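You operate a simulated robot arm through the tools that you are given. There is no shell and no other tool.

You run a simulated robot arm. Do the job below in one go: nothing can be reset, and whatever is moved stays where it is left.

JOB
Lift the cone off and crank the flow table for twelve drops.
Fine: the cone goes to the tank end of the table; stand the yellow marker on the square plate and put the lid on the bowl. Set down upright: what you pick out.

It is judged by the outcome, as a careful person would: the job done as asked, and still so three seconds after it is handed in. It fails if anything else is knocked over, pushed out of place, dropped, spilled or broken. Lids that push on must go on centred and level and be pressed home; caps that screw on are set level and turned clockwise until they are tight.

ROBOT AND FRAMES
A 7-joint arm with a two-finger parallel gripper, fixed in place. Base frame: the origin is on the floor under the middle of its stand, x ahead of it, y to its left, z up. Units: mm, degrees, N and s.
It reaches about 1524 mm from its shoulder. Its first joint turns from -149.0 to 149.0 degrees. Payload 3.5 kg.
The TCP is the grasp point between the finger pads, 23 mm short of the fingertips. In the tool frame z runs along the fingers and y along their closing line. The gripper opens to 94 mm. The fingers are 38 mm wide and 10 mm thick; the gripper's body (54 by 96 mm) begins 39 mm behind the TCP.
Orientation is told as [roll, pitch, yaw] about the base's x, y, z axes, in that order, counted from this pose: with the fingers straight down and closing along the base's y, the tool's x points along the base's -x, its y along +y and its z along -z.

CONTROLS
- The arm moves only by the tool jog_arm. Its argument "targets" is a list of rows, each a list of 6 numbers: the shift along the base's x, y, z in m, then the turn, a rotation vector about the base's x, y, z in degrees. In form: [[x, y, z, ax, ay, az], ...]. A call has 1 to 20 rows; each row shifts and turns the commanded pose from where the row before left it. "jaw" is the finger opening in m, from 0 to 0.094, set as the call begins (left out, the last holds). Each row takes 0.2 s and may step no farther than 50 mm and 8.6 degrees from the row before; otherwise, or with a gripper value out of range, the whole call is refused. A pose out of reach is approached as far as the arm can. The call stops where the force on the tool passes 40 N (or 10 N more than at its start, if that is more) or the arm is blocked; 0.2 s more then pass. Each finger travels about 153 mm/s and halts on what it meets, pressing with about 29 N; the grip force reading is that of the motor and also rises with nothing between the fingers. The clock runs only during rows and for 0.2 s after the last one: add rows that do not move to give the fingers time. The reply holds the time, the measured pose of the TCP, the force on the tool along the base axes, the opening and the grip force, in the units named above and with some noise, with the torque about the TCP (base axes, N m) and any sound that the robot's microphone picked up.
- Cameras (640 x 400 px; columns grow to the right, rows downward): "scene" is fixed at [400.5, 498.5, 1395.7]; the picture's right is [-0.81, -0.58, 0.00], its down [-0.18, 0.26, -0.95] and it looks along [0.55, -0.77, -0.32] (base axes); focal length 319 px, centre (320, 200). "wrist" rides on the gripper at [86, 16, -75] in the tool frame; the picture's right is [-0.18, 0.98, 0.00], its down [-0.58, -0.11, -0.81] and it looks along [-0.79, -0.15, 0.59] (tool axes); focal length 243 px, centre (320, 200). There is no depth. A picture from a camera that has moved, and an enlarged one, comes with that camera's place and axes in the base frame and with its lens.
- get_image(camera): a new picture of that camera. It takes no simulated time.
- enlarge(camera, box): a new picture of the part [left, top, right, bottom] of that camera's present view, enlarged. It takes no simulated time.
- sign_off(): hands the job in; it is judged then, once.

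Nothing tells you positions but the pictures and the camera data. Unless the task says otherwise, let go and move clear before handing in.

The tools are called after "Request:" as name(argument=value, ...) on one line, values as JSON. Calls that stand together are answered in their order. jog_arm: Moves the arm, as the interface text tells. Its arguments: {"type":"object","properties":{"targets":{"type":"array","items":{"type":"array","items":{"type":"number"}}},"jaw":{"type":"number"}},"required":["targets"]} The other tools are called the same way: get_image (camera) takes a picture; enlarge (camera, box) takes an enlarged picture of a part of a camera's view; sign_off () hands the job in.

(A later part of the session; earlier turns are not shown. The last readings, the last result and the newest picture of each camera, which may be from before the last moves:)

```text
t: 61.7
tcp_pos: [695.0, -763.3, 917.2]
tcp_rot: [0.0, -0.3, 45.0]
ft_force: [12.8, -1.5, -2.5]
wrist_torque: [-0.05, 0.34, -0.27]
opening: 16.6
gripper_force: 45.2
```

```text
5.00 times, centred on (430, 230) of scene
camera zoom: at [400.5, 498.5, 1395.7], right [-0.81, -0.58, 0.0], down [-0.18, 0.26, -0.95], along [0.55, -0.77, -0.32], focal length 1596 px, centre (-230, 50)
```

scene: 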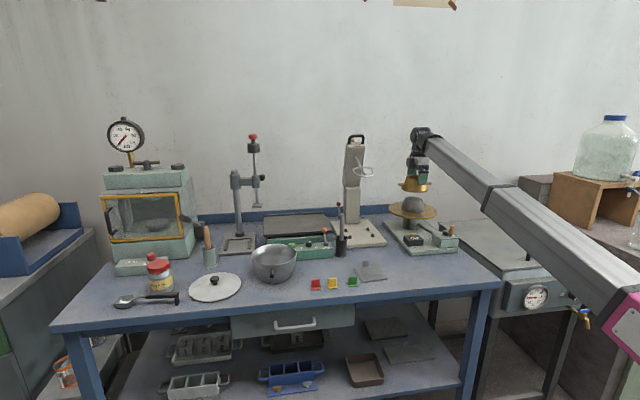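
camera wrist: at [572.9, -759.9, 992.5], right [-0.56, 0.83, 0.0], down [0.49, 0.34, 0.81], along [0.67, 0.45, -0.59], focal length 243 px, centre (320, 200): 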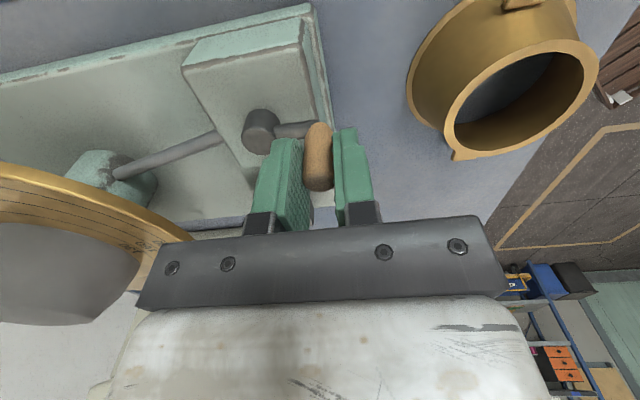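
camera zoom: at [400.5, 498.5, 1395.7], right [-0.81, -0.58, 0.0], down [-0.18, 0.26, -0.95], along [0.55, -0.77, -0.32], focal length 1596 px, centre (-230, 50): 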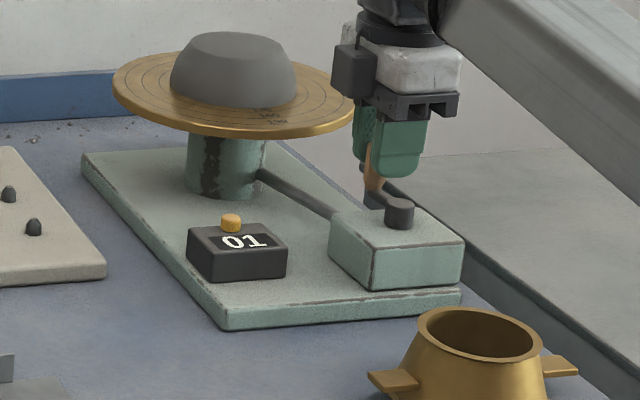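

Fitting all the measured handle positions gives a hub centre of about [671.3, -735.7] and a radius of about 35 mm. The full-force grip makes any misfit show up as a large force, so I'll try a lighter grip by commanding the jaw just under the handle diameter.

Request:
jog_arm(targets=[[0.0006, -0.0005, 0, 0, 0.15, 0], [0, 0, 0, 0, 0, 0]], jaw=0.016)

Request:
enlarge(camera="scene", box=[380, 190, 480, 270])

```text
t: 62.3
tcp_pos: [693.8, -762.6, 918.0]
tcp_rot: [0.0, -0.1, 45.0]
ft_force: [2.1, -2.6, 0.9]
wrist_torque: [-0.1, -0.09, -0.07]
opening: 17.4
gripper_force: 1.9
```

```text
5.00 times, centred on (430, 230) of scene
camera zoom: at [400.5, 498.5, 1395.7], right [-0.81, -0.58, 0.0], down [-0.18, 0.26, -0.95], along [0.55, -0.77, -0.32], focal length 1596 px, centre (-230, 50)
```

zoom: 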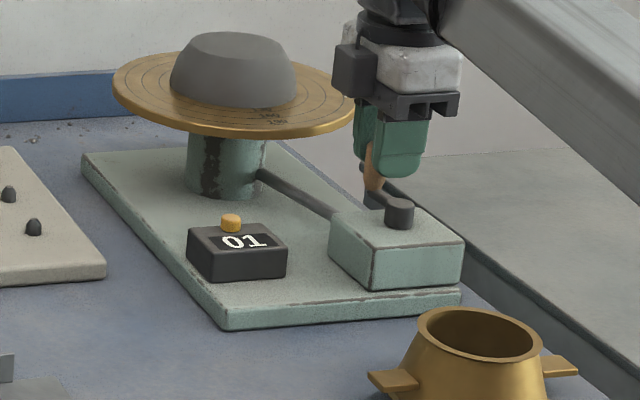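

The light setting works (about 2 N) and the crank holds its position by itself. I loosen slightly, recentre the hand on the handle, and look.

Request:
jog_arm(targets=[[0, 0, 0, 0, 0, 0], [0.0015, 0.0015, 0, 0, 0, 0], [0.0015, 0.0015, 0, 0, 0, 0], [0, 0, 0, 0, 0, 0]], jaw=0.022)

Request:
enlarge(camera="wrist", box=[220, 80, 400, 240])

Request:
enlarge(camera="scene", box=[420, 200, 480, 260])

```text
t: 63.3
tcp_pos: [696.9, -760.4, 918.5]
tcp_rot: [0.1, -0.2, 45.0]
ft_force: [0.5, -0.5, 0.5]
wrist_torque: [0.04, 0.01, 0.0]
opening: 22.2
gripper_force: 0.1
```

```text
2.50 times, centred on (310, 160) of wrist
camera zoom: at [624.1, -810.5, 992.4], right [-0.56, 0.83, 0.0], down [0.49, 0.33, 0.81], along [0.67, 0.46, -0.59], focal length 606 px, centre (345, 300)
```

zoom: 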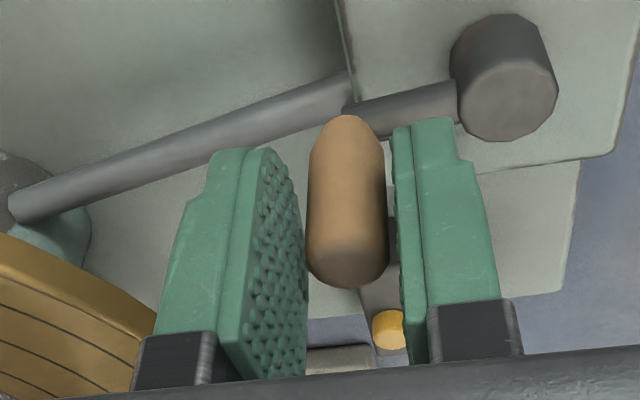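

```text
6.67 times, centred on (450, 230) of scene
camera zoom: at [400.5, 498.5, 1395.7], right [-0.81, -0.58, 0.0], down [-0.18, 0.26, -0.95], along [0.55, -0.77, -0.32], focal length 2127 px, centre (-547, 0)
```

zoom: 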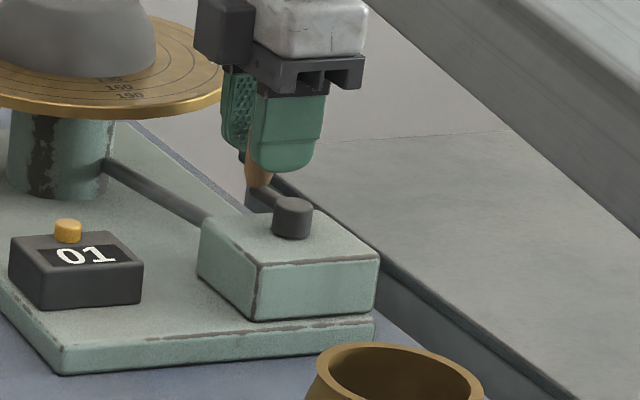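

The hand is centred on the handle within about a millimetre. I regrip with moderate force and run the next 60° on the refined circle.

Request:
jog_arm(targets=[[0, 0, 0, 0, 0, 0], [0, 0, 0, 0, 0, 0], [-0.0033, -0.00317, 0, 0, 0.1, 0], [-0.00368, -0.00272, 0, 0, 0, 0], [-0.00401, -0.00222, 0, 0, 0, 0], [-0.00426, -0.00167, 0, 0, 0, 0], [0, 0, 0, 0, 0, 0]], jaw=0.012)

Request:
enlarge(camera="wrist", box=[220, 80, 400, 240])

Request:
enlarge(camera="scene", box=[380, 190, 480, 270])

```text
t: 64.9
tcp_pos: [682.3, -772.7, 919.1]
tcp_rot: [-0.1, -0.1, 44.8]
ft_force: [15.4, -21.3, 12.6]
wrist_torque: [0.02, -0.43, -0.34]
opening: 16.5
gripper_force: 45.1
```

```text
2.50 times, centred on (310, 160) of wrist
camera zoom: at [608.6, -822.7, 992.5], right [-0.56, 0.83, 0.0], down [0.49, 0.33, 0.81], along [0.67, 0.45, -0.59], focal length 606 px, centre (345, 300)
```

zoom: 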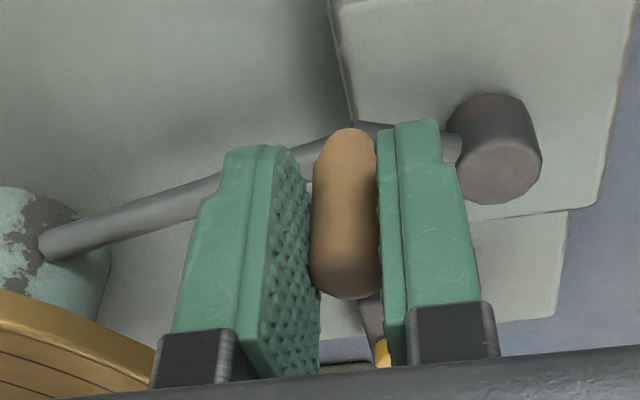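

```text
5.00 times, centred on (430, 230) of scene
camera zoom: at [400.5, 498.5, 1395.7], right [-0.81, -0.58, 0.0], down [-0.18, 0.26, -0.95], along [0.55, -0.77, -0.32], focal length 1596 px, centre (-230, 50)
```

zoom: 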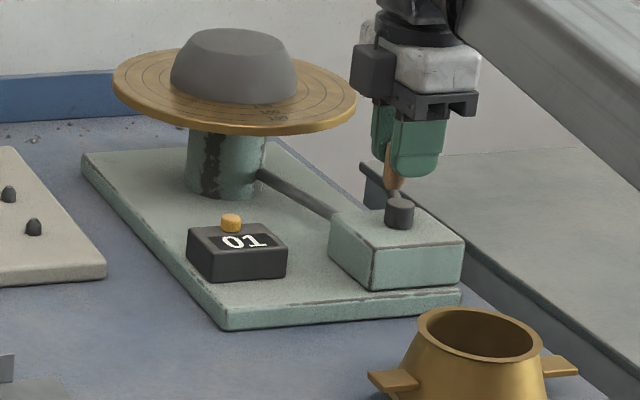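

The jaw saturates even at 12 mm, and the radial force shows the true radius is slightly bigger. I loosen, recentre on the handle, and take a picture to refine again.

Request:
jog_arm(targets=[[0, 0, 0, 0, 0, 0], [0.0018, 0.0002, 0, 0, 0, 0], [0.0018, 0.0002, 0, 0, 0, 0], [0, 0, 0, 0, 0, 0]], jaw=0.022)

Request:
enlarge(camera="wrist", box=[220, 80, 400, 240])

Request:
jog_arm(targets=[[0, 0, 0, 0, 0, 0]])

```text
t: 65.9
tcp_pos: [685.2, -770.3, 917.8]
tcp_rot: [0.1, -0.1, 45.0]
ft_force: [0.0, 0.1, 0.3]
wrist_torque: [-0.02, 0.01, 0.01]
opening: 22.0
gripper_force: 0.0
```

```text
2.50 times, centred on (310, 160) of wrist
camera zoom: at [611.6, -820.3, 992.5], right [-0.56, 0.83, 0.0], down [0.49, 0.33, 0.81], along [0.67, 0.46, -0.59], focal length 606 px, centre (345, 300)
```

zoom: 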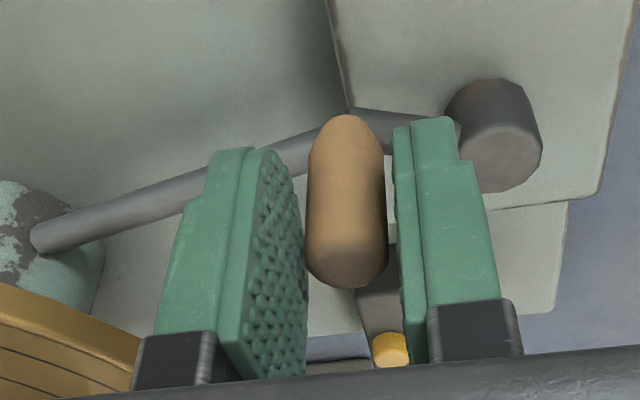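

```text
t: 66.3
tcp_pos: [684.0, -769.1, 917.5]
tcp_rot: [0.2, -0.1, 45.0]
ft_force: [0.4, 0.5, -0.3]
wrist_torque: [-0.04, 0.01, 0.01]
opening: 21.9
gripper_force: 0.1
```

The crank stays put when loosened, so instead of gripping I'll push the handle from behind with closed fingers on a circular path — robust to small centre errors. I raise clear, close the jaws, and move to about 60° behind the handle.

Request:
jog_arm(targets=[[0, 0, 0.004, 0, 0.1, 0], [0, 0, 0.01, 0, 0, 0], [0, 0, 0.014, 0, 0, 0], [0, 0, 0.012, 0, 0, 0], [0, 0, 0.005, 0, 0, 0], [0, 0, 0, 0, 0, 0]])

Request:
get_image(camera="wrist")

Request:
enlarge(camera="scene", box=[380, 190, 480, 270])

```text
t: 67.7
tcp_pos: [685.5, -769.9, 962.7]
tcp_rot: [0.1, 0.1, 45.0]
ft_force: [-0.5, 0.0, 1.0]
wrist_torque: [-0.01, -0.02, -0.02]
opening: 22.0
gripper_force: 0.0
```

```text
taken
camera wrist: at [612.6, -820.6, 1037.1], right [-0.56, 0.83, 0.0], down [0.49, 0.33, 0.81], along [0.66, 0.46, -0.59], focal length 243 px, centre (320, 200)
```

wrist: 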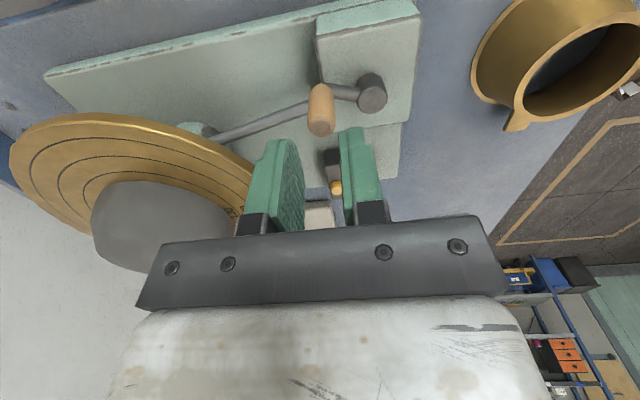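

```text
5.00 times, centred on (430, 230) of scene
camera zoom: at [400.5, 498.5, 1395.7], right [-0.81, -0.58, 0.0], down [-0.18, 0.26, -0.95], along [0.55, -0.77, -0.32], focal length 1596 px, centre (-230, 50)
```

zoom: 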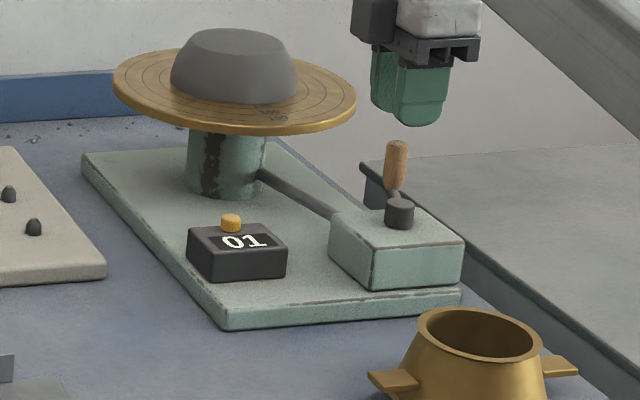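

Request:
enlarge(camera="wrist", box=[270, 60, 430, 160])

Request:
enlarge(camera="scene", box=[425, 210, 470, 255])

```text
4.00 times, centred on (350, 110) of wrist
camera zoom: at [612.6, -820.6, 1037.1], right [-0.56, 0.83, 0.0], down [0.49, 0.33, 0.81], along [0.66, 0.46, -0.59], focal length 970 px, centre (200, 560)
```

zoom: 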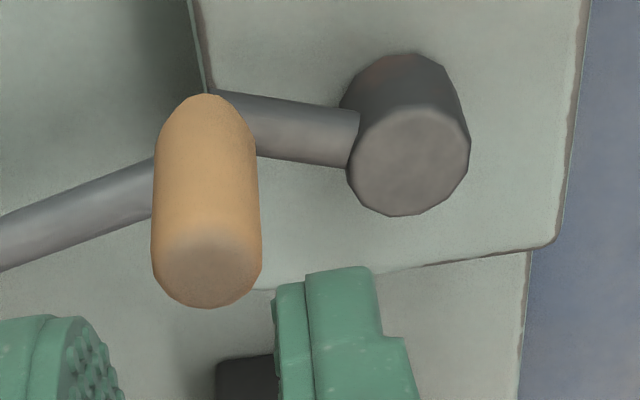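

```text
8.89 times, centred on (448, 232) of scene
camera zoom: at [400.5, 498.5, 1395.7], right [-0.81, -0.58, 0.0], down [-0.18, 0.26, -0.95], along [0.55, -0.77, -0.32], focal length 2836 px, centre (-813, -89)
```

zoom: 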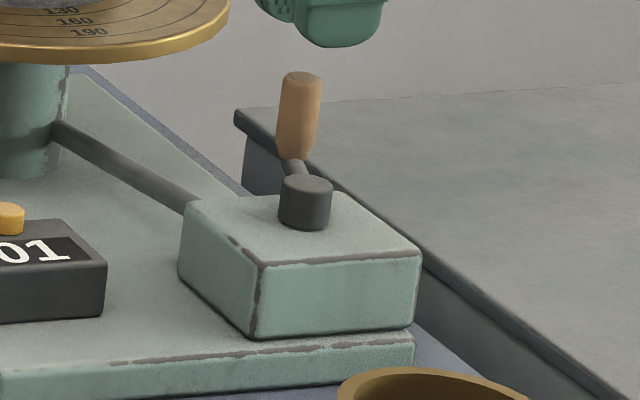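

Hub centre confirmed at about [670, -737]. I close the jaws, move behind the handle and lower beside it.

Request:
jog_arm(targets=[[0.004, 0.006, 0, 0, 0, 0], [0.006, 0.009, 0, 0, 0, 0], [0.006, 0.009, 0, 0, 0, 0], [0.0041, 0.0066, 0, 0, 0, 0], [0, 0, 0, 0, 0, 0], [0, 0, -0.006, 0, 0, 0], [0, 0, -0.012, 0, 0, 0], [0, 0, -0.012, 0, 0, 0], [0, 0, -0.009, 0, 0, 0], [0, 0, -0.0035, 0, 0, 0], [0, 0, 0, 0, 0, 0]], jaw=0.0)

Request:
enlarge(camera="wrist", box=[220, 80, 400, 240])

Request:
enlarge(camera="scene", box=[425, 200, 470, 245])

```text
t: 70.1
tcp_pos: [705.9, -739.9, 920.5]
tcp_rot: [0.1, 0.0, 45.0]
ft_force: [0.3, -0.6, 0.1]
wrist_torque: [-0.01, -0.03, -0.05]
opening: 0.0
gripper_force: 29.3
```

```text
2.50 times, centred on (310, 160) of wrist
camera zoom: at [632.2, -790.1, 995.1], right [-0.56, 0.83, 0.0], down [0.49, 0.33, 0.81], along [0.66, 0.46, -0.59], focal length 606 px, centre (345, 300)
```

zoom: 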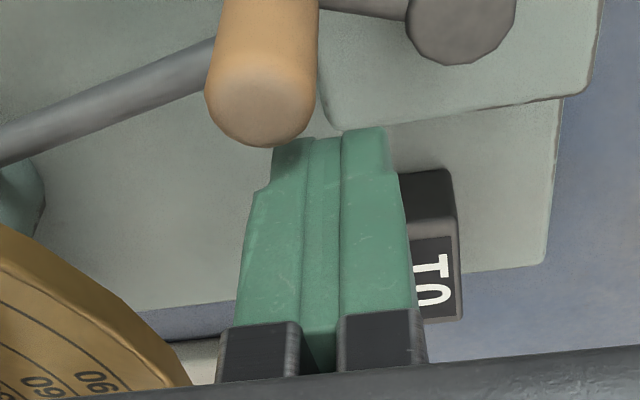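

```text
8.89 times, centred on (448, 222) of scene
camera zoom: at [400.5, 498.5, 1395.7], right [-0.81, -0.58, 0.0], down [-0.18, 0.26, -0.95], along [0.55, -0.77, -0.32], focal length 2836 px, centre (-813, 0)
```

zoom: 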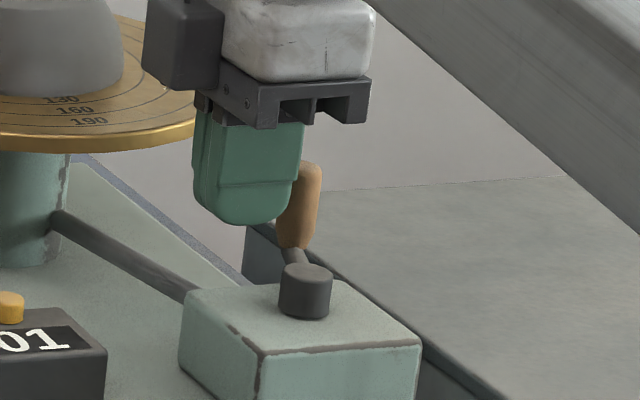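

The closed fingers sit just behind the handle. I push along the arc in a short first stretch and watch the force and counter.

Request:
jog_arm(targets=[[-0.00082, -0.00551, 0, 0, 0, 0], [-0.00167, -0.00531, 0, 0, 0, 0], [-0.00249, -0.00498, 0, 0, 0, 0], [-0.00324, -0.00454, 0, 0, 0, 0], [-0.0039, -0.00397, 0, 0, 0, 0], [0, 0, 0, 0, 0, 0]])

Request:
enlarge(camera="wrist", box=[220, 80, 400, 240])

Request:
enlarge(camera="scene", box=[380, 190, 480, 270])

```text
t: 71.5
tcp_pos: [693.3, -763.6, 920.3]
tcp_rot: [0.1, 0.0, 44.9]
ft_force: [-1.4, -0.6, -0.2]
wrist_torque: [0.01, 0.04, 0.0]
opening: 0.0
gripper_force: 28.4
```

```text
2.50 times, centred on (310, 160) of wrist
camera zoom: at [619.8, -814.8, 995.8], right [-0.56, 0.83, 0.0], down [0.49, 0.33, 0.81], along [0.66, 0.46, -0.59], focal length 606 px, centre (345, 300)
```

zoom: 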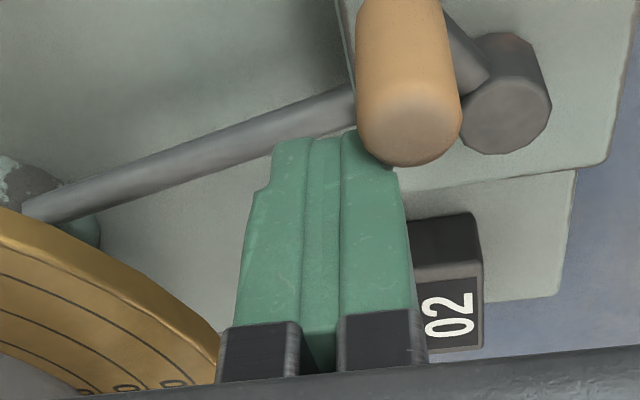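

```text
5.00 times, centred on (430, 230) of scene
camera zoom: at [400.5, 498.5, 1395.7], right [-0.81, -0.58, 0.0], down [-0.18, 0.26, -0.95], along [0.55, -0.77, -0.32], focal length 1596 px, centre (-230, 50)
```

zoom: 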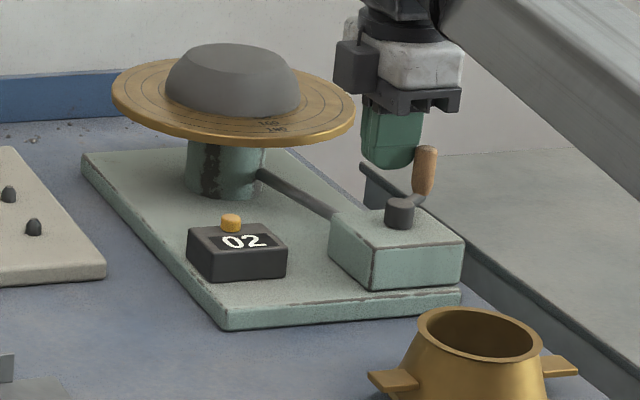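

The counter shows 02 with almost no force, so there are several drops per turn and I must watch the counter. I continue pushing.

Request:
jog_arm(targets=[[-0.00448, -0.00332, 0, 0, 0, 0], [-0.00494, -0.00257, 0, 0, 0, 0], [-0.00528, -0.00177, 0, 0, 0, 0], [-0.0055, -0.00092, 0, 0, 0, 0], [-0.00557, -4e-05, 0, 0, 0, 0], [-0.00551, 0.00082, 0, 0, 0, 0], [-0.00531, 0.00167, 0, 0, 0, 0], [-0.00498, 0.00249, 0, 0, 0, 0], [-0.00454, 0.00324, 0, 0, 0, 0], [-0.00397, 0.0039, 0, 0, 0, 0], [0, 0, 0, 0, 0, 0]])

Request:
enlarge(camera="wrist", box=[220, 80, 400, 240])

Request:
enlarge(camera="scene", box=[380, 190, 480, 270])

```text
t: 73.9
tcp_pos: [642.0, -759.3, 921.4]
tcp_rot: [0.1, 0.0, 45.1]
ft_force: [0.4, -0.9, -0.5]
wrist_torque: [0.04, 0.0, 0.0]
opening: 0.0
gripper_force: 28.7
```

```text
2.50 times, centred on (310, 160) of wrist
camera zoom: at [569.1, -809.9, 995.8], right [-0.56, 0.83, 0.0], down [0.49, 0.33, 0.81], along [0.66, 0.46, -0.59], focal length 606 px, centre (345, 300)
```

zoom: 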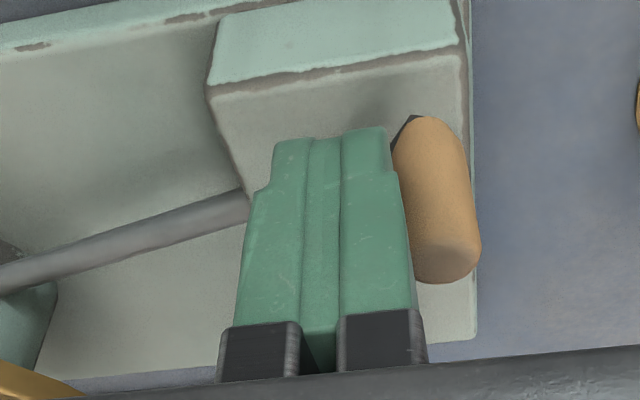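

```text
5.00 times, centred on (430, 230) of scene
camera zoom: at [400.5, 498.5, 1395.7], right [-0.81, -0.58, 0.0], down [-0.18, 0.26, -0.95], along [0.55, -0.77, -0.32], focal length 1596 px, centre (-230, 50)
```

zoom: 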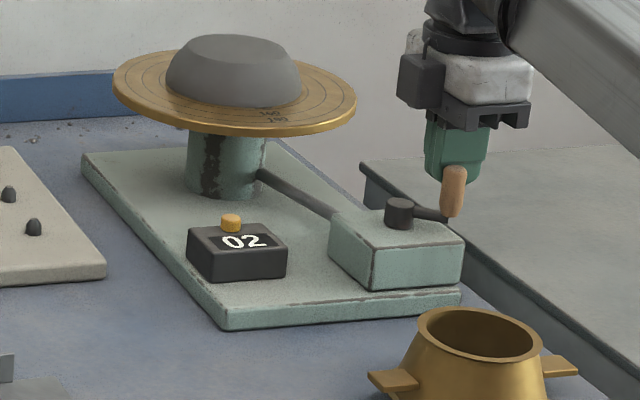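

Still smooth with negligible force; counter 02 and the disc lifting. I push on.

Request:
jog_arm(targets=[[-0.00332, 0.00448, 0, 0, 0, 0], [-0.00257, 0.00494, 0, 0, 0, 0], [-0.00177, 0.00528, 0, 0, 0, 0], [-0.00092, 0.0055, 0, 0, 0, 0], [-4e-05, 0.00557, 0, 0, 0, 0], [0.00082, 0.00551, 0, 0, 0, 0], [0, 0, 0, 0, 0, 0]])

Request:
enlarge(camera="wrist", box=[220, 80, 400, 240])

Request:
enlarge(camera="scene", box=[380, 190, 480, 270])

```text
t: 74.8
tcp_pos: [639.4, -746.3, 921.6]
tcp_rot: [-0.4, -0.2, 44.9]
ft_force: [11.0, -2.6, -2.7]
wrist_torque: [-0.05, -0.11, -0.24]
opening: 0.3
gripper_force: 29.0
stopped in row 4: the force on the tool passed its limit at 43 N (the readings are from after the stop); the commanded pose is now the measured one
```

```text
2.50 times, centred on (310, 160) of wrist
camera zoom: at [565.6, -795.6, 995.5], right [-0.56, 0.83, -0.01], down [0.48, 0.34, 0.81], along [0.67, 0.45, -0.59], focal length 606 px, centre (345, 300)
```

zoom: 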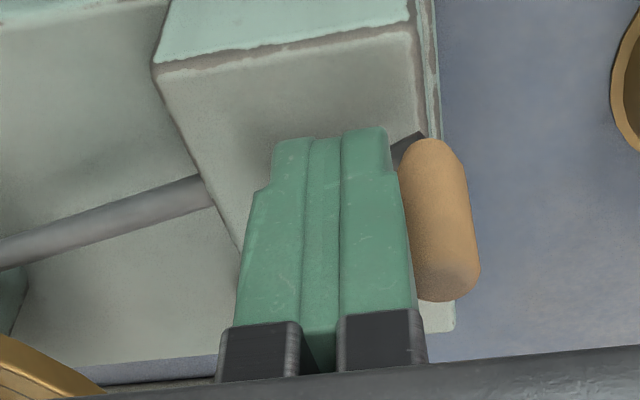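

```text
5.00 times, centred on (430, 230) of scene
camera zoom: at [400.5, 498.5, 1395.7], right [-0.81, -0.58, 0.0], down [-0.18, 0.26, -0.95], along [0.55, -0.77, -0.32], focal length 1596 px, centre (-230, 50)
```

zoom: 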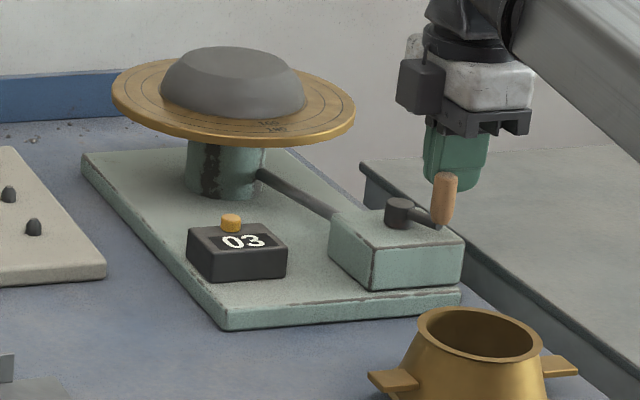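

The counter shows 03. The flat side jammed against the handle because the drive direction turned along the finger face, so I computed a better pusher path that always keeps the leading corner or face behind the handle. First I back off and take position behind it.

Request:
jog_arm(targets=[[0.0004, -0.0004, 0, 0.4, 0.2, 0], [-0.004, -0.0048, 0, 0, 0, 0], [-0.0044, -0.0048, 0, 0, 0, 0], [-0.0026, 0.0026, -0.002, 0, 0, 0], [-0.0027, 0.0027, -0.002, 0, 0, 0], [0, 0, 0, 0, 0, 0]])

Request:
enlarge(camera="wrist", box=[220, 80, 400, 240])

Request:
enlarge(camera="scene", box=[380, 190, 480, 270])

```text
t: 76.2
tcp_pos: [624.7, -750.4, 917.0]
tcp_rot: [0.2, -0.2, 45.0]
ft_force: [-0.6, -0.5, -0.5]
wrist_torque: [-0.03, 0.01, 0.0]
opening: 0.2
gripper_force: 28.3
```

```text
2.50 times, centred on (310, 160) of wrist
camera zoom: at [551.3, -800.5, 990.9], right [-0.56, 0.83, 0.0], down [0.49, 0.33, 0.81], along [0.67, 0.46, -0.59], focal length 606 px, centre (345, 300)
```

zoom: 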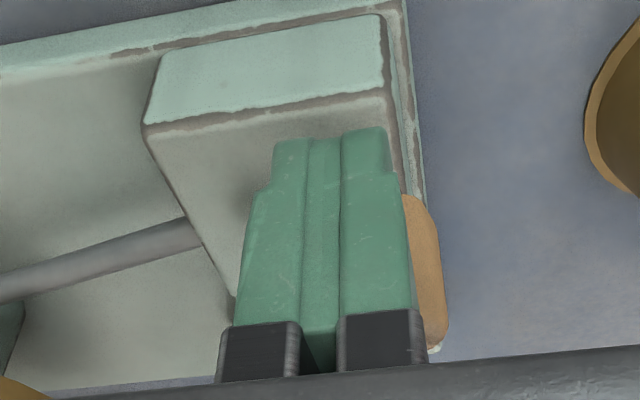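

```text
5.00 times, centred on (430, 230) of scene
camera zoom: at [400.5, 498.5, 1395.7], right [-0.81, -0.58, 0.0], down [-0.18, 0.26, -0.95], along [0.55, -0.77, -0.32], focal length 1596 px, centre (-230, 50)
```

zoom: 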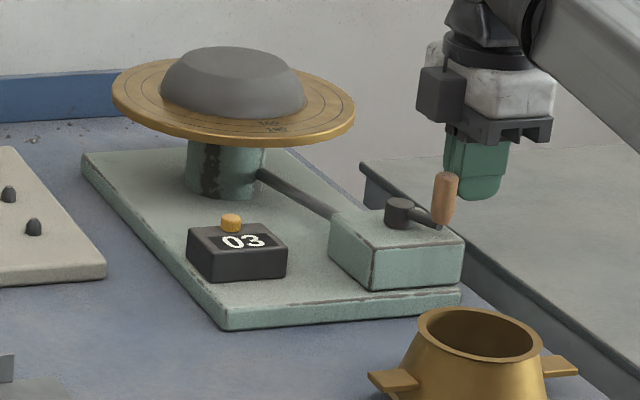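

Now the finger end is behind the handle. I run the computed path for the next stretch.

Request:
jog_arm(targets=[[0.0015, 0.0015, 0, 0, 0, 0], [-0.0012, 0.00899, 0, 0, 0, 0], [-0.00027, 0.00868, 0, 0, 0, 0], [0.00066, 0.00812, 0, 0, 0, 0], [0.00158, 0.00729, 0, 0, 0, 0], [0.00421, 0.00449, 0, 0, 0, 0], [0.00576, 0.0025, 0, 0, 0, 0], [0.0061, 0.00146, 0, 0, 0, 0], [0.00626, 0.00038, 0, 0, 0, 0], [0, 0, 0, 0, 0, 0]])

Request:
enlarge(camera="wrist", box=[220, 80, 400, 240])

Request:
enlarge(camera="scene", box=[380, 190, 480, 270])

```text
t: 78.4
tcp_pos: [649.1, -705.7, 917.5]
tcp_rot: [0.0, -0.3, 45.1]
ft_force: [-1.4, -3.9, 14.3]
wrist_torque: [0.1, -0.31, -0.12]
opening: 0.0
gripper_force: 29.0
```

```text
2.50 times, centred on (310, 160) of wrist
camera zoom: at [575.5, -756.4, 992.3], right [-0.56, 0.83, 0.0], down [0.49, 0.33, 0.81], along [0.67, 0.46, -0.59], focal length 606 px, centre (345, 300)
```

zoom: 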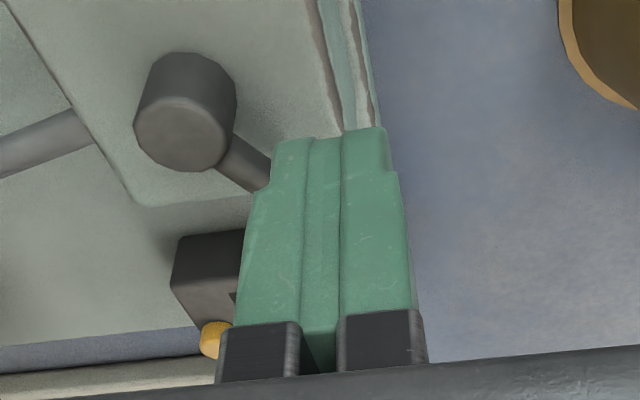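

```text
5.00 times, centred on (430, 230) of scene
camera zoom: at [400.5, 498.5, 1395.7], right [-0.81, -0.58, 0.0], down [-0.18, 0.26, -0.95], along [0.55, -0.77, -0.32], focal length 1596 px, centre (-230, 50)
```

zoom: 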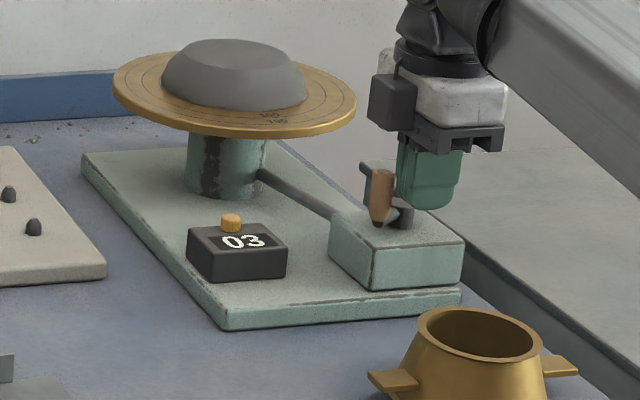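

The path works; the disc is lifting towards drop four. The 14 N upward force comes from the rounded tips, so I lower 3 mm and continue.

Request:
jog_arm(targets=[[0.00818, 0.00124, -0.0015, 0, 0.15, 0], [0.01167, 0.00387, -0.0015, 0, 0, 0], [0.01145, 0.00303, 0, 0, 0, 0], [0.01088, 0.0021, 0, 0, 0, 0], [0.00997, 0.0011, 0, 0, 0, 0], [0.00541, -0.00329, 0, 0, 0, 0], [0.0025, -0.00576, 0, 0, 0, 0], [0.00146, -0.0061, 0, 0, 0, 0], [0.00038, -0.00626, 0, 0, 0, 0], [0.00032, -0.00726, 0, 0, 0, 0], [0, 0, 0, 0, 0, 0]])

Request:
enlarge(camera="wrist", box=[220, 80, 400, 240])

Request:
enlarge(camera="scene", box=[380, 190, 480, 270])

```text
t: 80.8
tcp_pos: [712.4, -723.9, 914.5]
tcp_rot: [0.3, -0.2, 44.9]
ft_force: [-0.8, 0.1, -0.8]
wrist_torque: [0.03, 0.01, 0.02]
opening: 0.3
gripper_force: 28.7
```

```text
2.50 times, centred on (310, 160) of wrist
camera zoom: at [639.1, -774.5, 989.1], right [-0.56, 0.83, 0.0], down [0.49, 0.33, 0.81], along [0.67, 0.46, -0.59], focal length 606 px, centre (345, 300)
```

zoom: 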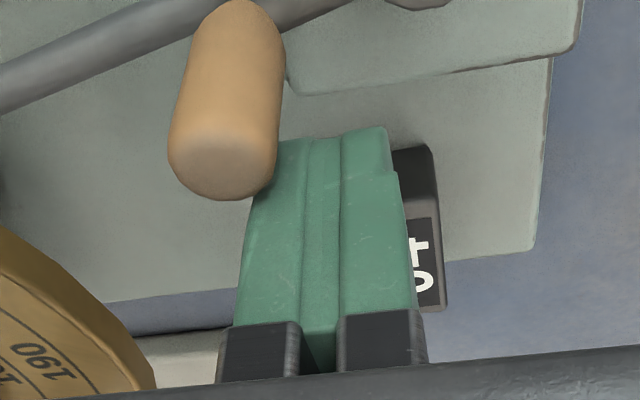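

```text
5.00 times, centred on (430, 230) of scene
camera zoom: at [400.5, 498.5, 1395.7], right [-0.81, -0.58, 0.0], down [-0.18, 0.26, -0.95], along [0.55, -0.77, -0.32], focal length 1596 px, centre (-230, 50)
```

zoom: 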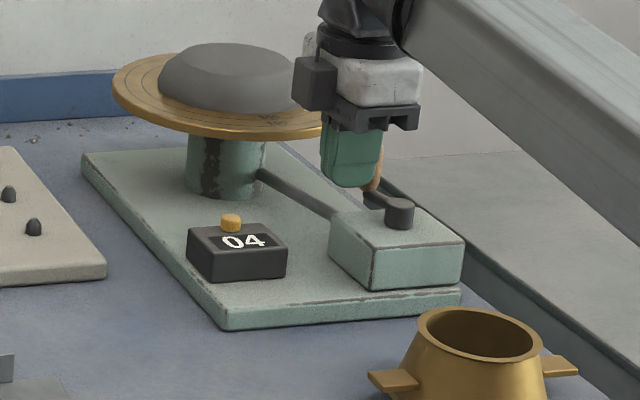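

Counter 04. I run the second half-turn of the computed path in one go.

Request:
jog_arm(targets=[[0.0012, -0.00899, 0, 0, 0.1, 0], [0.00027, -0.00868, 0, 0, 0, 0], [-0.00066, -0.00812, 0, 0, 0, 0], [-0.00158, -0.00729, 0, 0, 0, 0], [-0.00421, -0.00449, 0, 0, 0, 0], [-0.00576, -0.0025, 0, 0, 0, 0], [-0.0061, -0.00146, 0, 0, 0, 0], [-0.00626, -0.00038, 0, 0, 0, 0], [-0.00818, -0.00124, 0, 0, 0, 0], [-0.01167, -0.00387, 0, 0, 0, 0], [-0.01145, -0.00303, 0, 0, 0, 0], [-0.01088, -0.0021, 0, 0, 0, 0], [-0.00997, -0.0011, 0, 0, 0, 0], [-0.00541, 0.00329, 0, 0, 0, 0], [-0.0025, 0.00576, 0, 0, 0, 0], [-0.00146, 0.0061, 0, 0, 0, 0], [-0.00038, 0.00626, 0, 0, 0, 0], [-0.00032, 0.00726, 0, 0, 0, 0], [0, 0, 0, 0, 0, 0]])

Request:
enlarge(camera="wrist", box=[220, 80, 400, 240])

Request:
enlarge(camera="scene", box=[380, 190, 480, 270])

```text
t: 84.8
tcp_pos: [625.5, -749.4, 915.4]
tcp_rot: [0.4, -0.2, 45.0]
ft_force: [-1.1, -0.4, 0.0]
wrist_torque: [-0.02, -0.01, 0.01]
opening: 0.0
gripper_force: 29.2
```

```text
2.50 times, centred on (310, 160) of wrist
camera zoom: at [552.6, -798.9, 989.0], right [-0.56, 0.83, 0.01], down [0.49, 0.33, 0.81], along [0.66, 0.46, -0.59], focal length 606 px, centre (345, 300)
```

zoom: 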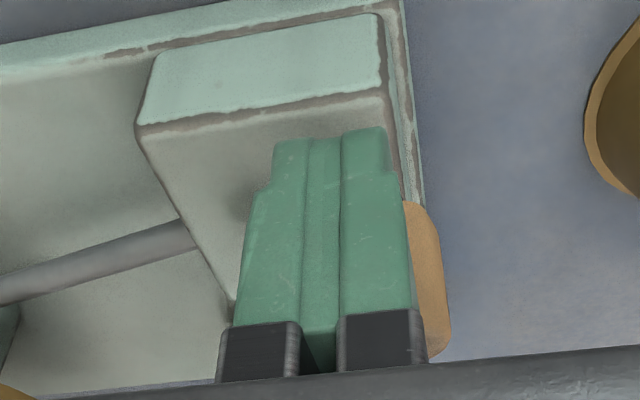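

```text
5.00 times, centred on (430, 230) of scene
camera zoom: at [400.5, 498.5, 1395.7], right [-0.81, -0.58, 0.0], down [-0.18, 0.26, -0.95], along [0.55, -0.77, -0.32], focal length 1596 px, centre (-230, 50)
```

zoom: 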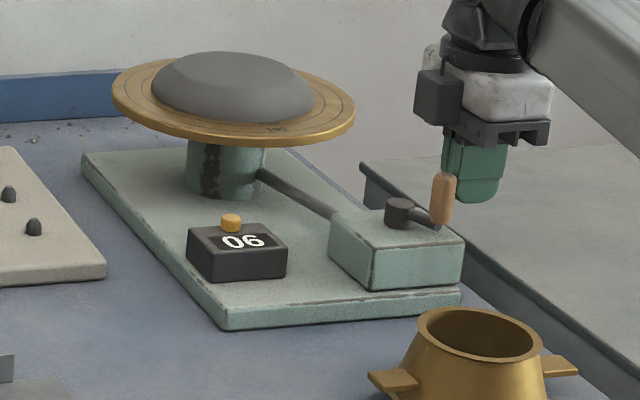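

Counter 06, exactly as predicted (three drops per turn). I run the next half-turn.

Request:
jog_arm(targets=[[-0.0012, 0.00899, 0, -0.3, 0.2, 0], [-0.00027, 0.00868, 0, 0, 0, 0], [0.00066, 0.00812, 0, 0, 0, 0], [0.00158, 0.00729, 0, 0, 0, 0], [0.00421, 0.00449, 0, 0, 0, 0], [0.00576, 0.0025, 0, 0, 0, 0], [0.0061, 0.00146, 0, 0, 0, 0], [0.00626, 0.00038, 0, 0, 0, 0], [0.00818, 0.00124, 0, 0, 0, 0], [0.01167, 0.00387, 0, 0, 0, 0], [0.01145, 0.00303, 0, 0, 0, 0], [0.01088, 0.0021, 0, 0, 0, 0], [0.00997, 0.0011, 0, 0, 0, 0], [0.00541, -0.00329, 0, 0, 0, 0], [0.0025, -0.00576, 0, 0, 0, 0], [0.00146, -0.0061, 0, 0, 0, 0], [0.00038, -0.00626, 0, 0, 0, 0], [0.00032, -0.00726, 0, 0, 0, 0], [0, 0, 0, 0, 0, 0]])

Request:
enlarge(camera="scene", box=[380, 190, 480, 270])

```text
t: 88.8
tcp_pos: [711.2, -723.5, 913.9]
tcp_rot: [0.1, 0.3, 45.0]
ft_force: [0.0, -0.8, -0.6]
wrist_torque: [-0.04, -0.02, 0.0]
opening: 0.0
gripper_force: 28.9
```

```text
5.00 times, centred on (430, 230) of scene
camera zoom: at [400.5, 498.5, 1395.7], right [-0.81, -0.58, 0.0], down [-0.18, 0.26, -0.95], along [0.55, -0.77, -0.32], focal length 1596 px, centre (-230, 50)
```

zoom: 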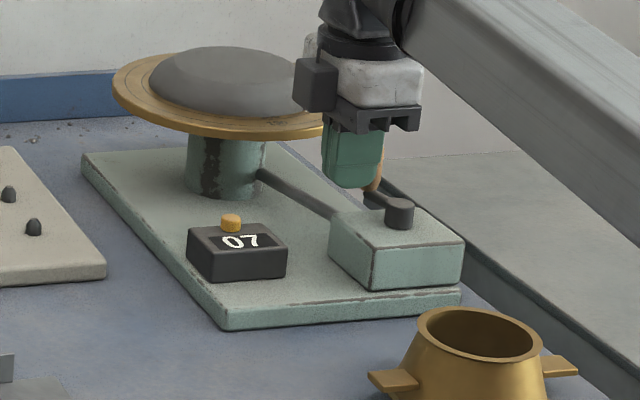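

Counter 07, forces near zero. Next half-turn.

Request:
jog_arm(targets=[[0.0012, -0.00899, 0, 0, -0.2, 0], [0.00027, -0.00868, 0, 0, 0, 0], [-0.00066, -0.00812, 0, 0, 0, 0], [-0.00158, -0.00729, 0, 0, 0, 0], [-0.00421, -0.00449, 0, 0, 0, 0], [-0.00576, -0.0025, 0, 0, 0, 0], [-0.0061, -0.00146, 0, 0, 0, 0], [-0.00626, -0.00038, 0, 0, 0, 0], [-0.00818, -0.00124, 0, 0, 0, 0], [-0.01167, -0.00387, 0, 0, 0, 0], [-0.01145, -0.00303, 0, 0, 0, 0], [-0.01088, -0.0021, 0, 0, 0, 0], [-0.00997, -0.0011, 0, 0, 0, 0], [-0.00541, 0.00329, 0, 0, 0, 0], [-0.0025, 0.00576, 0, 0, 0, 0], [-0.00146, 0.0061, 0, 0, 0, 0], [-0.00038, 0.00626, 0, 0, 0, 0], [-0.00032, 0.00726, 0, 0, 0, 0], [0, 0, 0, 0, 0, 0]])

Request:
enlarge(camera="scene", box=[380, 190, 480, 270])

```text
t: 92.8
tcp_pos: [625.3, -747.8, 916.0]
tcp_rot: [0.1, -0.1, 45.0]
ft_force: [-0.1, -0.2, 0.0]
wrist_torque: [0.05, -0.03, 0.0]
opening: 0.0
gripper_force: 28.7
```

```text
5.00 times, centred on (430, 230) of scene
camera zoom: at [400.5, 498.5, 1395.7], right [-0.81, -0.58, 0.0], down [-0.18, 0.26, -0.95], along [0.55, -0.77, -0.32], focal length 1596 px, centre (-230, 50)
```

zoom: 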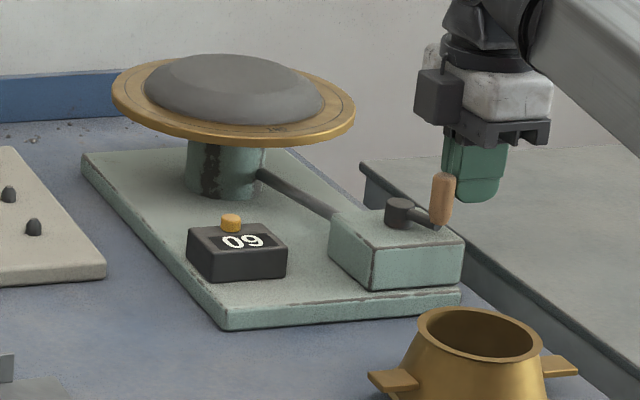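

Counter 09. One more full turn gives 12; I run the first half.

Request:
jog_arm(targets=[[-0.0012, 0.00899, 0, 0, 0.1, 0], [-0.00027, 0.00868, 0, 0, 0, 0], [0.00066, 0.00812, 0, 0, 0, 0], [0.00158, 0.00729, 0, 0, 0, 0], [0.00421, 0.00449, 0, 0, 0, 0], [0.00576, 0.0025, 0, 0, 0, 0], [0.0061, 0.00146, 0, 0, 0, 0], [0.00626, 0.00038, 0, 0, 0, 0], [0.00818, 0.00124, 0, 0, 0, 0], [0.01167, 0.00387, 0, 0, 0, 0], [0.01145, 0.00303, 0, 0, 0, 0], [0.01088, 0.0021, 0, 0, 0, 0], [0.00997, 0.0011, 0, 0, 0, 0], [0.00541, -0.00329, 0, 0, 0, 0], [0.0025, -0.00576, 0, 0, 0, 0], [0.00146, -0.0061, 0, 0, 0, 0], [0.00038, -0.00626, 0, 0, 0, 0], [0.00032, -0.00726, 0, 0, 0, 0], [0, 0, 0, 0, 0, 0]])

Request:
enlarge(camera="scene", box=[380, 190, 480, 270])

```text
t: 96.8
tcp_pos: [710.5, -724.1, 913.3]
tcp_rot: [0.0, 0.1, 44.9]
ft_force: [-0.8, 0.1, 0.1]
wrist_torque: [0.0, -0.03, 0.01]
opening: 0.0
gripper_force: 29.2
```

```text
5.00 times, centred on (430, 230) of scene
camera zoom: at [400.5, 498.5, 1395.7], right [-0.81, -0.58, 0.0], down [-0.18, 0.26, -0.95], along [0.55, -0.77, -0.32], focal length 1596 px, centre (-230, 50)
```

zoom: 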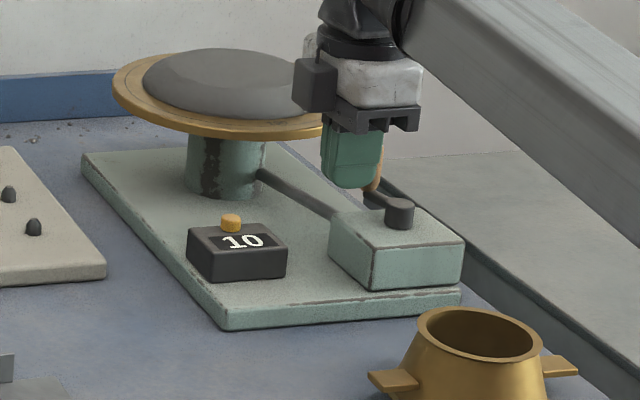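

Counter 10. The last half-turn should bring drops 11 and 12.

Request:
jog_arm(targets=[[0.0012, -0.00899, 0, 0, 0, 0], [0.00027, -0.00868, 0, 0, 0, 0], [-0.00066, -0.00812, 0, 0, 0, 0], [-0.00158, -0.00729, 0, 0, 0, 0], [-0.00421, -0.00449, 0, 0, 0, 0], [-0.00576, -0.0025, 0, 0, 0, 0], [-0.0061, -0.00146, 0, 0, 0, 0], [-0.00626, -0.00038, 0, 0, 0, 0], [-0.00818, -0.00124, 0, 0, 0, 0], [-0.01167, -0.00387, 0, 0, 0, 0], [-0.01145, -0.00303, 0, 0, 0, 0], [-0.01088, -0.0021, 0, 0, 0, 0], [-0.00997, -0.0011, 0, 0, 0, 0], [-0.00541, 0.00329, 0, 0, 0, 0], [-0.0025, 0.00576, 0, 0, 0, 0], [-0.00146, 0.0061, 0, 0, 0, 0], [-0.00038, 0.00626, 0, 0, 0, 0], [-0.00032, 0.00726, 0, 0, 0, 0], [0, 0, 0, 0, 0, 0]])

Request:
enlarge(camera="scene", box=[380, 190, 480, 270])

Request:
enlarge(camera="wrist", box=[220, 80, 400, 240])

```text
t: 100.8
tcp_pos: [626.8, -747.6, 915.1]
tcp_rot: [0.1, 0.1, 45.0]
ft_force: [-1.0, 0.3, -0.5]
wrist_torque: [0.0, -0.02, 0.06]
opening: 0.0
gripper_force: 29.0
```

```text
5.00 times, centred on (430, 230) of scene
camera zoom: at [400.5, 498.5, 1395.7], right [-0.81, -0.58, 0.0], down [-0.18, 0.26, -0.95], along [0.55, -0.77, -0.32], focal length 1596 px, centre (-230, 50)
```

zoom: 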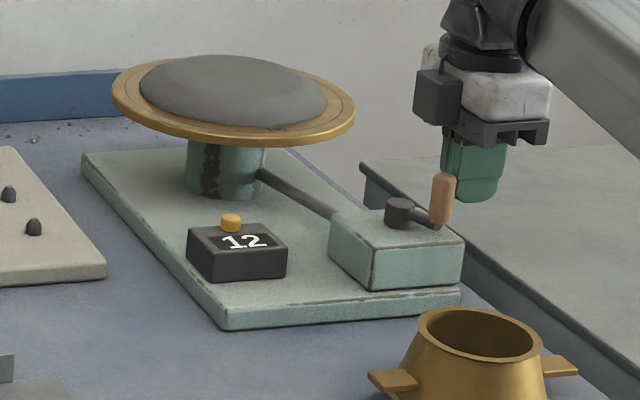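

```text
2.50 times, centred on (310, 160) of wrist
camera zoom: at [553.3, -798.6, 989.8], right [-0.56, 0.83, 0.0], down [0.49, 0.33, 0.8], along [0.66, 0.46, -0.59], focal length 606 px, centre (345, 300)
```

zoom: 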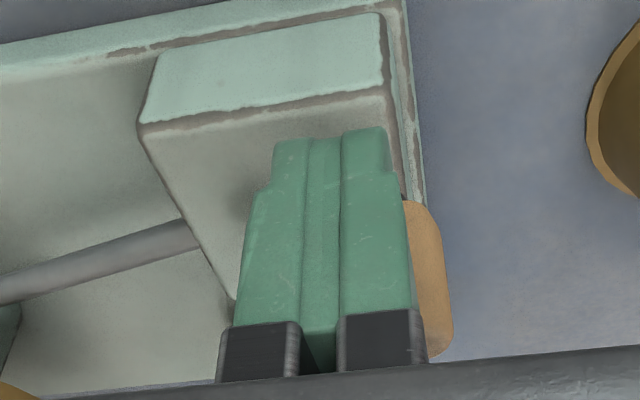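

The counter reads 12 and the disc is at rest. I back the fingers off the handle and rise, then head for the yellow marker.

Request:
jog_arm(targets=[[-0.0015, -0.0015, 0, 0, 0, 0], [-0.002, -0.002, 0.001, 0, 0, 0], [0, 0, 0.006, 0, 0, 0], [0, 0, 0.012, 0, 0, 0], [0, 0, 0.018, 0, 0, 0], [0, 0, 0.02, 0, 0, 0], [0, 0, 0.02, 0, 0, 0], [0, 0, 0.015, 0, 0, 0], [0, 0, 0.008, 0, 0, 0]])

Request:
enlarge(camera="scene", box=[380, 190, 480, 270])

Request:
enlarge(camera="scene", box=[305, 255, 395, 300])

```text
t: 102.8
tcp_pos: [623.3, -751.8, 1013.0]
tcp_rot: [0.1, 0.1, 44.9]
ft_force: [-0.1, -0.3, 0.5]
wrist_torque: [0.01, 0.01, 0.02]
opening: 0.1
gripper_force: 29.4
```

```text
5.00 times, centred on (430, 230) of scene
camera zoom: at [400.5, 498.5, 1395.7], right [-0.81, -0.58, 0.0], down [-0.18, 0.26, -0.95], along [0.55, -0.77, -0.32], focal length 1596 px, centre (-230, 50)
```

zoom: 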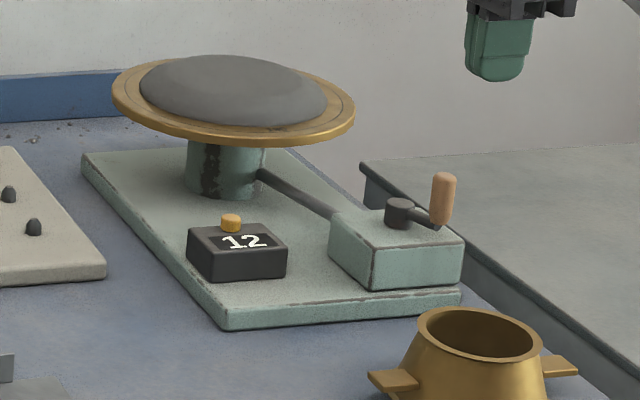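

```text
7.11 times, centred on (350, 278) of scene
camera zoom: at [400.5, 498.5, 1395.7], right [-0.81, -0.58, 0.0], down [-0.18, 0.26, -0.95], along [0.55, -0.77, -0.32], focal length 2269 px, centre (107, -351)
```

zoom: 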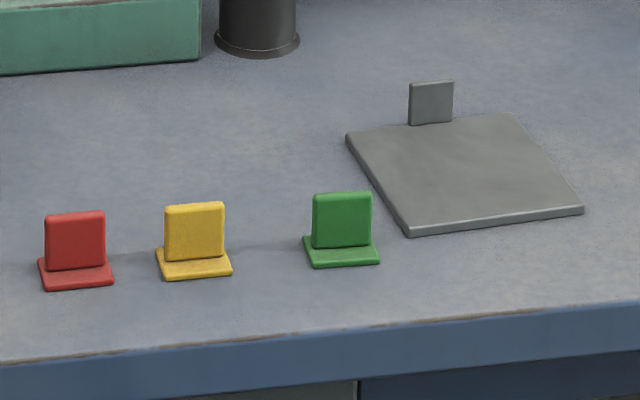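

The count is done and the flow table looks right. I carry the hand over to the yellow marker near [888, -253], opening the jaws on the way.

Request:
jog_arm(targets=[[0.0037, 0.0071, 0, 0, 0, 0], [0.0075, 0.0141, 0, 0, 0, 0], [0.0112, 0.0212, 0, 0, 0, 0], [0.015, 0.0283, 0, 0, 0, 0], [0.0187, 0.0354, 0, 0, 0, 0], [0.0206, 0.0389, 0, 0, 0, 0], [0.0215, 0.0407, 0, 0, 0, 0], [0.0215, 0.0407, 0, 0, 0, 0], [0.0215, 0.0407, 0, 0, 0, 0], [0.0215, 0.0407, 0, 0, 0, 0], [0.0215, 0.0407, -0.001, 0, 0, 0], [0.0206, 0.0389, -0.002, 0, 0, 0], [0.0187, 0.0354, -0.003, 0, 0, 0], [0.015, 0.0283, -0.004, 0, 0, 0], [0.0112, 0.0212, -0.004, 0, 0, 0], [0.0075, 0.0141, -0.003, 0, 0, 0], [0.0037, 0.0071, -0.002, 0, 0, 0]], jaw=0.04)

Request:
get_image(camera="wrist")

Request:
get_image(camera="scene")

```text
t: 106.4
tcp_pos: [883.3, -257.2, 995.4]
tcp_rot: [0.1, 0.2, 45.0]
ft_force: [-0.2, 0.4, 0.0]
wrist_torque: [0.0, -0.02, 0.02]
opening: 40.1
gripper_force: 0.2
```

```text
taken
camera wrist: at [810.9, -307.7, 1070.9], right [-0.56, 0.83, 0.0], down [0.49, 0.33, 0.81], along [0.66, 0.46, -0.59], focal length 243 px, centre (320, 200)
```

wrist: 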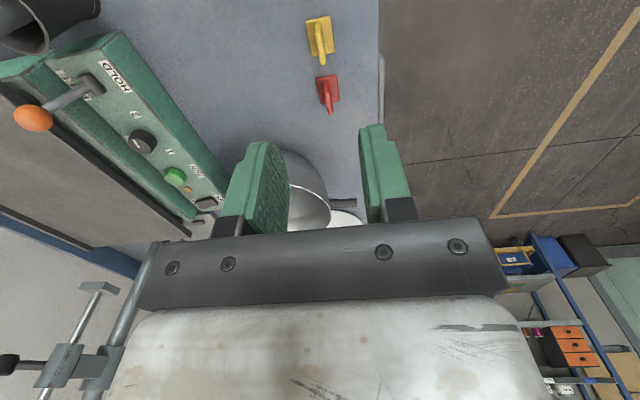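

```text
taken
```

scene: 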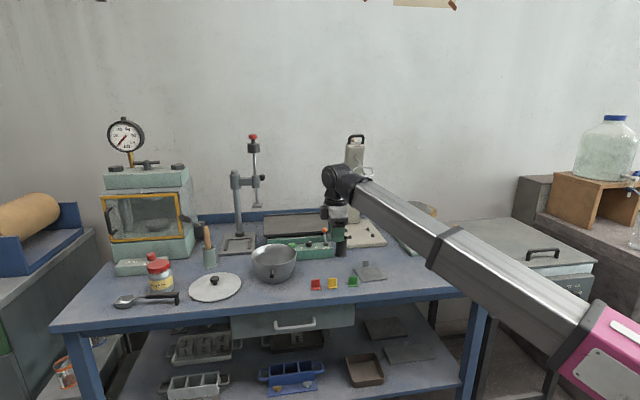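

Request:
enlarge(camera="wrist", box=[270, 0, 390, 120])

```text
3.33 times, centred on (330, 60) of wrist
camera zoom: at [810.9, -307.7, 1070.9], right [-0.56, 0.83, 0.0], down [0.49, 0.33, 0.81], along [0.66, 0.46, -0.59], focal length 809 px, centre (287, 667)
```

zoom: 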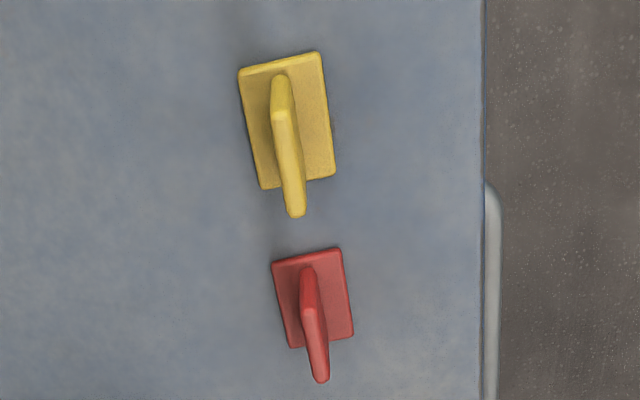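

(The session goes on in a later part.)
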